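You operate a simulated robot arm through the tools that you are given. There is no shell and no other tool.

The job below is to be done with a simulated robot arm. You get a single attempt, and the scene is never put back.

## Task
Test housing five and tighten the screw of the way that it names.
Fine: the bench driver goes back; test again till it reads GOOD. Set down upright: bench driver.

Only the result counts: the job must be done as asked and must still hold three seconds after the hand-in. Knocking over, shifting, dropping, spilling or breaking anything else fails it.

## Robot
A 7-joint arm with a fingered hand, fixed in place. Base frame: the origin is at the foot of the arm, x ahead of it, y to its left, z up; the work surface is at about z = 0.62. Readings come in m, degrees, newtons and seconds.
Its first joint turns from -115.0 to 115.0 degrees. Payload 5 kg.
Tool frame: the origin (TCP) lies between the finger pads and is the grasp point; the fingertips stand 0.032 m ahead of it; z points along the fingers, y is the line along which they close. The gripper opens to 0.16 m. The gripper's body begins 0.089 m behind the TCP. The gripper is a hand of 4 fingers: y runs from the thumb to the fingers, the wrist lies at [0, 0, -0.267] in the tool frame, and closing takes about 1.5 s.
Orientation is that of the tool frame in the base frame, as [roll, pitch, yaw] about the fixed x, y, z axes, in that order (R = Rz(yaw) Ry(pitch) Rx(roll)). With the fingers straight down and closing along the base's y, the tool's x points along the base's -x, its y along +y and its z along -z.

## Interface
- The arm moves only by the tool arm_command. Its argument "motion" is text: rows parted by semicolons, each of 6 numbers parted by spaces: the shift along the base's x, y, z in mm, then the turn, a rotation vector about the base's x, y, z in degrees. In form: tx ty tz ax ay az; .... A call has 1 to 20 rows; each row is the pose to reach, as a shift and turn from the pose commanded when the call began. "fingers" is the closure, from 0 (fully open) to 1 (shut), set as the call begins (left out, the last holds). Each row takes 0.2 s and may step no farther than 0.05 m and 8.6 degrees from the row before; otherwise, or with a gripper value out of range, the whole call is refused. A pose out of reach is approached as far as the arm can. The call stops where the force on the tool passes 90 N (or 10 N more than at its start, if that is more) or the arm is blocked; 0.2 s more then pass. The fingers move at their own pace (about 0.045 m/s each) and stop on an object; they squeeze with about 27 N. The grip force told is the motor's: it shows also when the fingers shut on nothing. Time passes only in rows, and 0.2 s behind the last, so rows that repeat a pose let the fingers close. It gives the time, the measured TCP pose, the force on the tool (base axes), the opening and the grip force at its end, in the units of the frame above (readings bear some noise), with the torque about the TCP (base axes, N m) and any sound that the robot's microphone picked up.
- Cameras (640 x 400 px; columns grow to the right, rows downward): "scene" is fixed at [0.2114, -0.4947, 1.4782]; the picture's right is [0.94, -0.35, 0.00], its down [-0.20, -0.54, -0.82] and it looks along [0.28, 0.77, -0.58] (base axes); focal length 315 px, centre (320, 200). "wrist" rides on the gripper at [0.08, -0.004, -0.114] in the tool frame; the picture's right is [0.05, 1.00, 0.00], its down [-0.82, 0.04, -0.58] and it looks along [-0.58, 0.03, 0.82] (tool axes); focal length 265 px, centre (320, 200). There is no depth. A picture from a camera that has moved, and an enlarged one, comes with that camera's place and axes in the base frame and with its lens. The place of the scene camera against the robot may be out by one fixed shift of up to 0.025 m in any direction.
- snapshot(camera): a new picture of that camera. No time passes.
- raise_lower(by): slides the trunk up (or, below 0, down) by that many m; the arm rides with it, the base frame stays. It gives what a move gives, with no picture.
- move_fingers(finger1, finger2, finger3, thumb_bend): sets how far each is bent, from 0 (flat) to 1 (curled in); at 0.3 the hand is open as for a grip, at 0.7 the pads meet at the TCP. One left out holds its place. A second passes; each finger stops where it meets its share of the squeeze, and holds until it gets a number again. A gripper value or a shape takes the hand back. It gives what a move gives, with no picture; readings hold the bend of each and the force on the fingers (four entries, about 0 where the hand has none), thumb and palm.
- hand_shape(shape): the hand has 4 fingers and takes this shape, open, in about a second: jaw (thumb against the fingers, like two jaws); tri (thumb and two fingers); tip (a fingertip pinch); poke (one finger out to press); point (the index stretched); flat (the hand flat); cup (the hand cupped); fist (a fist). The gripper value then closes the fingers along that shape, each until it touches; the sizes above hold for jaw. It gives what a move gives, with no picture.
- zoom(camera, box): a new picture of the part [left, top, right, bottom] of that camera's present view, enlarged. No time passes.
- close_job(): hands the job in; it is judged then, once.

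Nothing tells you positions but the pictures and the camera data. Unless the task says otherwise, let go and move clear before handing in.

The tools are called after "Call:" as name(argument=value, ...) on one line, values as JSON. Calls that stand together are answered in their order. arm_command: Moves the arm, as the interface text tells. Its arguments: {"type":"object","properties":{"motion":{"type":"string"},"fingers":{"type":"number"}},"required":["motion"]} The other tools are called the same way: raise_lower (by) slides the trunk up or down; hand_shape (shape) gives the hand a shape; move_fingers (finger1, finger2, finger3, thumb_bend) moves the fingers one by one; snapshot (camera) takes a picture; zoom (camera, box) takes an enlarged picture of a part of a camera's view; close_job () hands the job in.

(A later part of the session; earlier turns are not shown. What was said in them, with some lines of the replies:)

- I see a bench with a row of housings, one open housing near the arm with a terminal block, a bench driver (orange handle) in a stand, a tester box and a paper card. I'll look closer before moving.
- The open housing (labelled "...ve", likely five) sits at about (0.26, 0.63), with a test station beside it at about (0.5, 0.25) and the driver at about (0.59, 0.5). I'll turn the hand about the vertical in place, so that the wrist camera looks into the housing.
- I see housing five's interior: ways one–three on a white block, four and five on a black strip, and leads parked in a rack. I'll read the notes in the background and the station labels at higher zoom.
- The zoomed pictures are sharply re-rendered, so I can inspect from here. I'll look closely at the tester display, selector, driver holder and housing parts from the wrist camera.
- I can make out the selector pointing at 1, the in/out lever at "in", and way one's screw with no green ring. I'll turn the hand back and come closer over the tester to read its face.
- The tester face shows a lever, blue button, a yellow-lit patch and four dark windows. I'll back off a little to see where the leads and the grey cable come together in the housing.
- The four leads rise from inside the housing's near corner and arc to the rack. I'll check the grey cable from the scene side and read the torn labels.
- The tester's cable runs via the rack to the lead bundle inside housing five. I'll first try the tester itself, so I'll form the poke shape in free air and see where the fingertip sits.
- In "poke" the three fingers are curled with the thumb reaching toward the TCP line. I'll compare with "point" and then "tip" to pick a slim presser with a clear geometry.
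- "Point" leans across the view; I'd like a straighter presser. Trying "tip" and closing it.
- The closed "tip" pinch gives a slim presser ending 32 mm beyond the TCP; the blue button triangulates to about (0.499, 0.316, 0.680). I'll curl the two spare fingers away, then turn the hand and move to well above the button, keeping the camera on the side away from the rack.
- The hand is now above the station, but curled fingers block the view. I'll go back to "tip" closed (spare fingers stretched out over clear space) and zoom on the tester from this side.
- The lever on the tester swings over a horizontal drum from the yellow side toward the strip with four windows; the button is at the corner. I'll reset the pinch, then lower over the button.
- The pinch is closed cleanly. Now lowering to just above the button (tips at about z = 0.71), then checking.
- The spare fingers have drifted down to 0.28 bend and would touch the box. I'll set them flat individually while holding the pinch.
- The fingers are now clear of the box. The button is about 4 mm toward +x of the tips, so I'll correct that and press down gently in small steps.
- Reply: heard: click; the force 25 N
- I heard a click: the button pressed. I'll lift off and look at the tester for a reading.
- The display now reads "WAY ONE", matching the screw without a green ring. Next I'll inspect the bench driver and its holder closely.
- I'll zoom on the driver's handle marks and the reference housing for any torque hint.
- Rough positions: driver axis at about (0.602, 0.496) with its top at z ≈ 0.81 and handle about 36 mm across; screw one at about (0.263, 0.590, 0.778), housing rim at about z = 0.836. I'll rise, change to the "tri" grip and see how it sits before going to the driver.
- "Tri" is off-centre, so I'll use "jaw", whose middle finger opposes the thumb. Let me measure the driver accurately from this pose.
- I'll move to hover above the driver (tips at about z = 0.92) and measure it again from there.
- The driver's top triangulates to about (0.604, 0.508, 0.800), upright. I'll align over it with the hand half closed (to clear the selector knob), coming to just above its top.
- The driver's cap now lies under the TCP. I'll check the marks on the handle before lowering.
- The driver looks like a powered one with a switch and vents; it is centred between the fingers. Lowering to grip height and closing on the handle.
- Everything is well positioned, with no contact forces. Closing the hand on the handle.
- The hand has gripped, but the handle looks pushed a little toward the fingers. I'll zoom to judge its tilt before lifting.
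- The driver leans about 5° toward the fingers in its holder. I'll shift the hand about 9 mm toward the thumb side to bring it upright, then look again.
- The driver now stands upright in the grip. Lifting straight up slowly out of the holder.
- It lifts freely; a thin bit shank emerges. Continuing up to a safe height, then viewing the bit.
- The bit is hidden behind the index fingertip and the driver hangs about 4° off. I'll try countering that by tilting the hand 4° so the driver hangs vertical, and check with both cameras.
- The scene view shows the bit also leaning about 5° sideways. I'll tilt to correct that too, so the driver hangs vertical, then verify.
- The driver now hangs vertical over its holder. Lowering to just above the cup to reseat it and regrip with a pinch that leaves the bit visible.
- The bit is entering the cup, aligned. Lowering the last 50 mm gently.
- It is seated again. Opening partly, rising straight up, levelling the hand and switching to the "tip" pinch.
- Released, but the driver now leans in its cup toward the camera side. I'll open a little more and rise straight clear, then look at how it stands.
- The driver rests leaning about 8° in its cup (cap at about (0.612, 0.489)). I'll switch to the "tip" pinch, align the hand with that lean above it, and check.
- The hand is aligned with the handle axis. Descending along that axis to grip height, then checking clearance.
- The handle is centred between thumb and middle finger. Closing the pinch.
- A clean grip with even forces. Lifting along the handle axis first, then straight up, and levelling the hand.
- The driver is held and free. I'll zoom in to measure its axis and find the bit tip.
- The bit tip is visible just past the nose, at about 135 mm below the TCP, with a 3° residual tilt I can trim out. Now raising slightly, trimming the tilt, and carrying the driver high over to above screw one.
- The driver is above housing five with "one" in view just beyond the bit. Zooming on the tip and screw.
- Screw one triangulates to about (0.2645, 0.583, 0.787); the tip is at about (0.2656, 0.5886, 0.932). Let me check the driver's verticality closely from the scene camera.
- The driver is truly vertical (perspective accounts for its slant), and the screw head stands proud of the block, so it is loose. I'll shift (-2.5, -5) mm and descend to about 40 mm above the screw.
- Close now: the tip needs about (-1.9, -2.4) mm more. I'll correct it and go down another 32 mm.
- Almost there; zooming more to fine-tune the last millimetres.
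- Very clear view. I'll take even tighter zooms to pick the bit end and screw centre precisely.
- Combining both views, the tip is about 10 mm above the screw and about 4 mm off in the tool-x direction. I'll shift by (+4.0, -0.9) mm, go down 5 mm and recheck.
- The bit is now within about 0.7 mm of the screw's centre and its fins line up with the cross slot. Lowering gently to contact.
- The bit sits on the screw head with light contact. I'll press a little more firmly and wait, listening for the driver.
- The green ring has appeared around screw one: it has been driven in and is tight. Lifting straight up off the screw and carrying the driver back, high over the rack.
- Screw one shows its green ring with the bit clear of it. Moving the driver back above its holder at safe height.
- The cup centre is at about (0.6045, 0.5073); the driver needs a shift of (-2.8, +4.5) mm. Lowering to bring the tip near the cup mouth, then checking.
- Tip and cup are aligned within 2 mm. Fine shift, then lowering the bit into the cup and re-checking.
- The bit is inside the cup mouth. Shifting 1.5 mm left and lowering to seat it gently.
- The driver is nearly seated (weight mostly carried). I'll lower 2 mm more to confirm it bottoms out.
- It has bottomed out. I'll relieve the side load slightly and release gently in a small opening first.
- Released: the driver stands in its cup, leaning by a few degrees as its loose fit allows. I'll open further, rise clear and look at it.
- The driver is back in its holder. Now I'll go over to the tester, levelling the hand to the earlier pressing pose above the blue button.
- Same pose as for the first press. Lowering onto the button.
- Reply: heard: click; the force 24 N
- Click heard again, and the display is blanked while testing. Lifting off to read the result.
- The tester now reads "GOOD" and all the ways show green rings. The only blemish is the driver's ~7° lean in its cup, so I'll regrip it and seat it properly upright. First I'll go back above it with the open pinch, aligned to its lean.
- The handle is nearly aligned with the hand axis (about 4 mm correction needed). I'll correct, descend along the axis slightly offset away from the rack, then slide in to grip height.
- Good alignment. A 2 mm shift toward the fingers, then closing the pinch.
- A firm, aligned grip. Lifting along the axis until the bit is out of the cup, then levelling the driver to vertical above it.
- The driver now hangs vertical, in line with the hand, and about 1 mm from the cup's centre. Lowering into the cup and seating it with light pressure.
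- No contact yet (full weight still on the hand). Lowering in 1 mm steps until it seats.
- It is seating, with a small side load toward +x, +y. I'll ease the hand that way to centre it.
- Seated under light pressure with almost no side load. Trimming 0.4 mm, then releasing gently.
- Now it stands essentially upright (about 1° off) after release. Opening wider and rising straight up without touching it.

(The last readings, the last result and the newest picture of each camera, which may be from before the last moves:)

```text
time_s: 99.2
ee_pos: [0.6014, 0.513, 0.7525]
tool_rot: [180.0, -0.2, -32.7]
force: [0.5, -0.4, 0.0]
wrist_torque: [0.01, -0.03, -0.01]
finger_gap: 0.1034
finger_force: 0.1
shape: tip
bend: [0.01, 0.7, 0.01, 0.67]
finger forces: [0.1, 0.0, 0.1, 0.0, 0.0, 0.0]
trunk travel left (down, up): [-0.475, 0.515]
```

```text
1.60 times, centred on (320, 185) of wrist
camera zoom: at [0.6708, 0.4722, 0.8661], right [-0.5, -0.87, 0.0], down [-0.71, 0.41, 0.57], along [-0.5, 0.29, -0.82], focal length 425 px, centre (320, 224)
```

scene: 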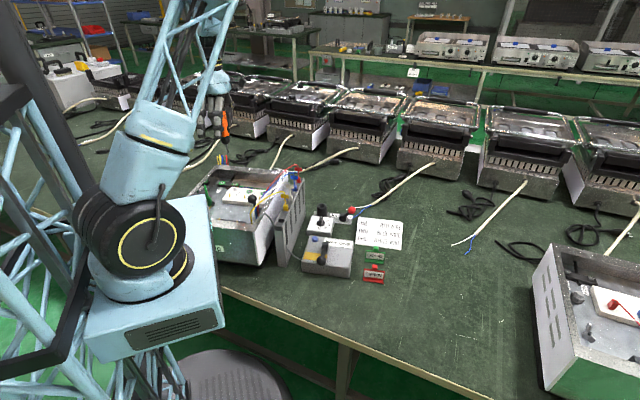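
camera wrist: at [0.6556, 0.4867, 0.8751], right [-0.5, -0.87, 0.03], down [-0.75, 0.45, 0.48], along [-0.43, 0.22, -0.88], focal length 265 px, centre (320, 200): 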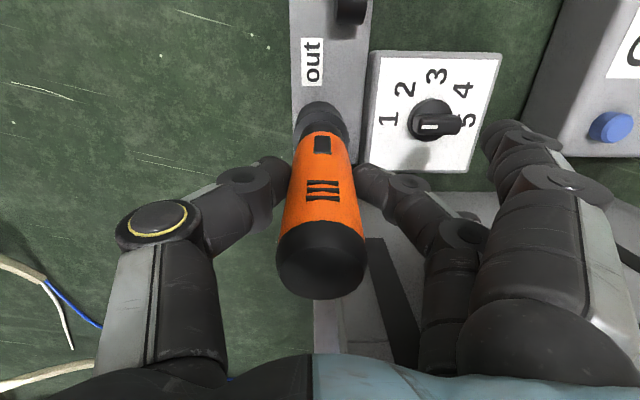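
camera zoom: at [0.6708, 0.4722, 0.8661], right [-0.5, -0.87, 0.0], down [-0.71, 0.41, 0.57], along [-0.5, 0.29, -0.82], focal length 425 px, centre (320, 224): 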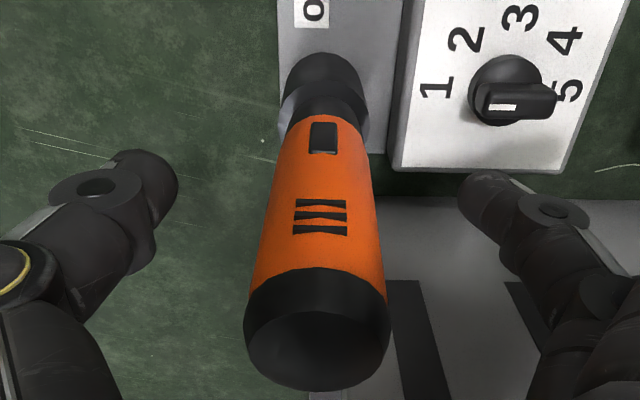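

The driver stays put with wide clearance either side. Rising straight up and then moving clear.

Call:
arm_command(motion="0 0 15 0 0 0; 0 0 40 0 0 0; 0 0 75 0 0 0; 0 0 115 0 0 0; 0 0 160 0 0 0; 0 0 205 0 0 0; 0 0 250 0 0 0; 0 0 290 0 0 0")

Call:
snapshot(camera="scene")

Call:
zoom(camera="scene", box=[280, 160, 410, 300])

Call:
zoom(camera="scene", box=[300, 160, 350, 230])

```text
time_s: 101.0
ee_pos: [0.601, 0.5128, 1.041]
tool_rot: [-179.9, -0.2, -32.7]
force: [0.5, 0.7, -0.2]
wrist_torque: [0.0, 0.02, -0.01]
finger_gap: 0.1036
finger_force: 0.1
shape: tip
bend: [0.01, 0.7, 0.01, 0.67]
finger forces: [0.1, 0.0, 0.1, 0.0, 0.0, 0.0]
trunk travel left (down, up): [-0.475, 0.515]
```

```text
taken
```

scene: 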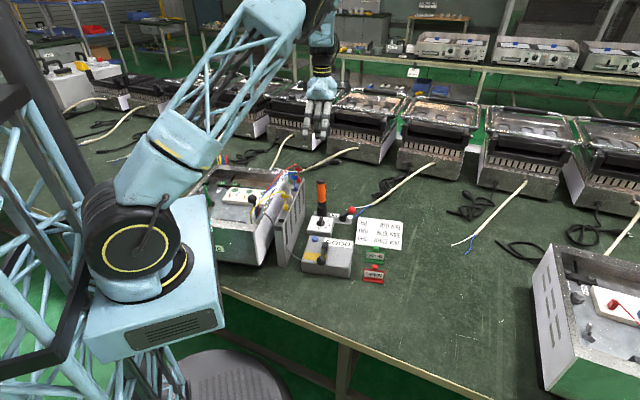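

```text
2.86 times, centred on (345, 230) of scene
camera zoom: at [0.2114, -0.4947, 1.4782], right [0.94, -0.35, 0.0], down [-0.2, -0.54, -0.82], along [0.28, 0.77, -0.58], focal length 899 px, centre (249, 114)
```

zoom: 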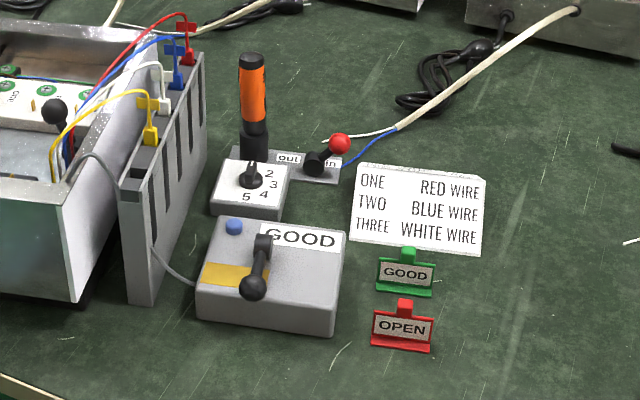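

```text
5.71 times, centred on (325, 195) of scene
camera zoom: at [0.2114, -0.4947, 1.4782], right [0.94, -0.35, 0.0], down [-0.2, -0.54, -0.82], along [0.28, 0.77, -0.58], focal length 1798 px, centre (291, 229)
```

zoom: 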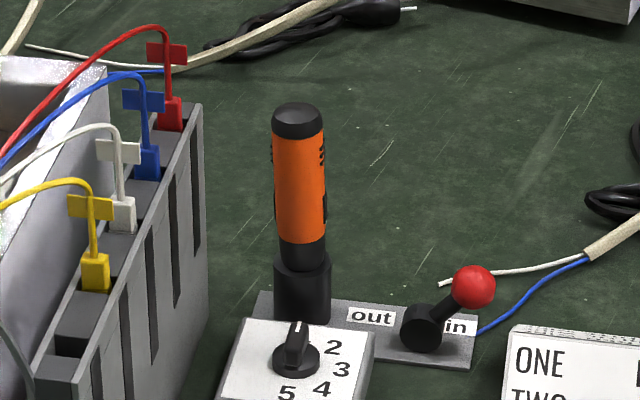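

The driver stands upright in its holder and the tester shows GOOD. I'll move a little further clear, let a moment pass and check that everything holds.

Call:
arm_command(motion="-30 -15 10 0 0 0; -60 -30 20 0 0 0; -90 -45 30 0 0 0; -120 -60 30 0 0 0; -120 -60 30 0 0 0; -120 -60 30 0 0 0; -120 -60 30 0 0 0; -120 -60 30 0 0 0; -120 -60 30 0 0 0; -120 -60 30 0 0 0; -120 -60 30 0 0 0; -120 -60 30 0 0 0")

Call:
zoom(camera="scene", box=[190, 150, 410, 300])

Call:
zoom(camera="scene", box=[200, 160, 280, 215])

```text
time_s: 103.6
ee_pos: [0.4794, 0.453, 1.0721]
tool_rot: [-180.0, -0.2, -32.8]
force: [0.2, -0.2, -1.4]
wrist_torque: [-0.02, -0.01, 0.0]
finger_gap: 0.1035
finger_force: 0.1
shape: tip
bend: [0.01, 0.7, 0.01, 0.67]
finger forces: [0.0, 0.1, 0.1, 0.0, 0.0, 0.0]
trunk travel left (down, up): [-0.475, 0.515]
```

```text
2.67 times, centred on (300, 225) of scene
camera zoom: at [0.2114, -0.4947, 1.4782], right [0.94, -0.35, 0.0], down [-0.2, -0.54, -0.82], along [0.28, 0.77, -0.58], focal length 839 px, centre (373, 133)
```

zoom: 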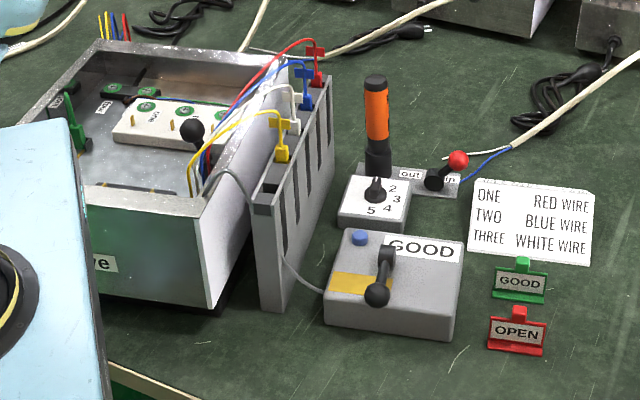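

```text
7.27 times, centred on (240, 188) of scene
camera zoom: at [0.2114, -0.4947, 1.4782], right [0.94, -0.35, 0.0], down [-0.2, -0.54, -0.82], along [0.28, 0.77, -0.58], focal length 2289 px, centre (902, 291)
```

zoom: 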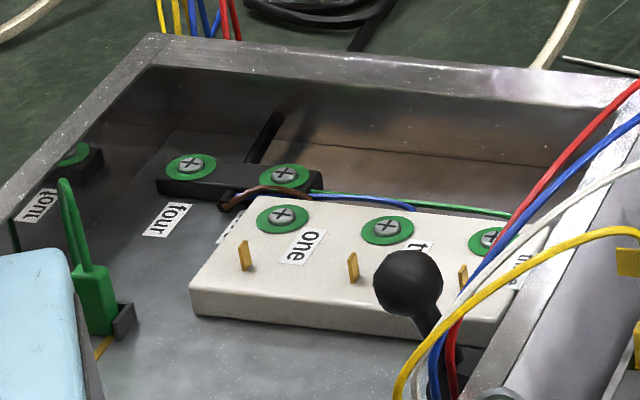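

Everything holds: screw one is tight with its green ring, the tester reads GOOD, the driver stands upright in its holder, and nothing else has moved. Handing the job in.

Call:
close_job()

```text
The job is handed in.
```

Housing five now tests GOOD: the first test named WAY ONE, and I tightened that screw with the bench driver.

- **Screw:** the way-one screw stood proud of the block before tightening. It now sits down with a green ring, like the other four.
- **Bench driver:** it is back in its holder, standing about 1° off vertical. My first release left it leaning about 7°. After the GOOD reading I picked it up again and reseated it upright.
- **Rest of the bench:** I saw nothing else knocked or shifted. I left the driver's selector at 1 and its lever at "in".

About two seconds before handing in, with the arm clear, the display still read GOOD and the driver was still upright.
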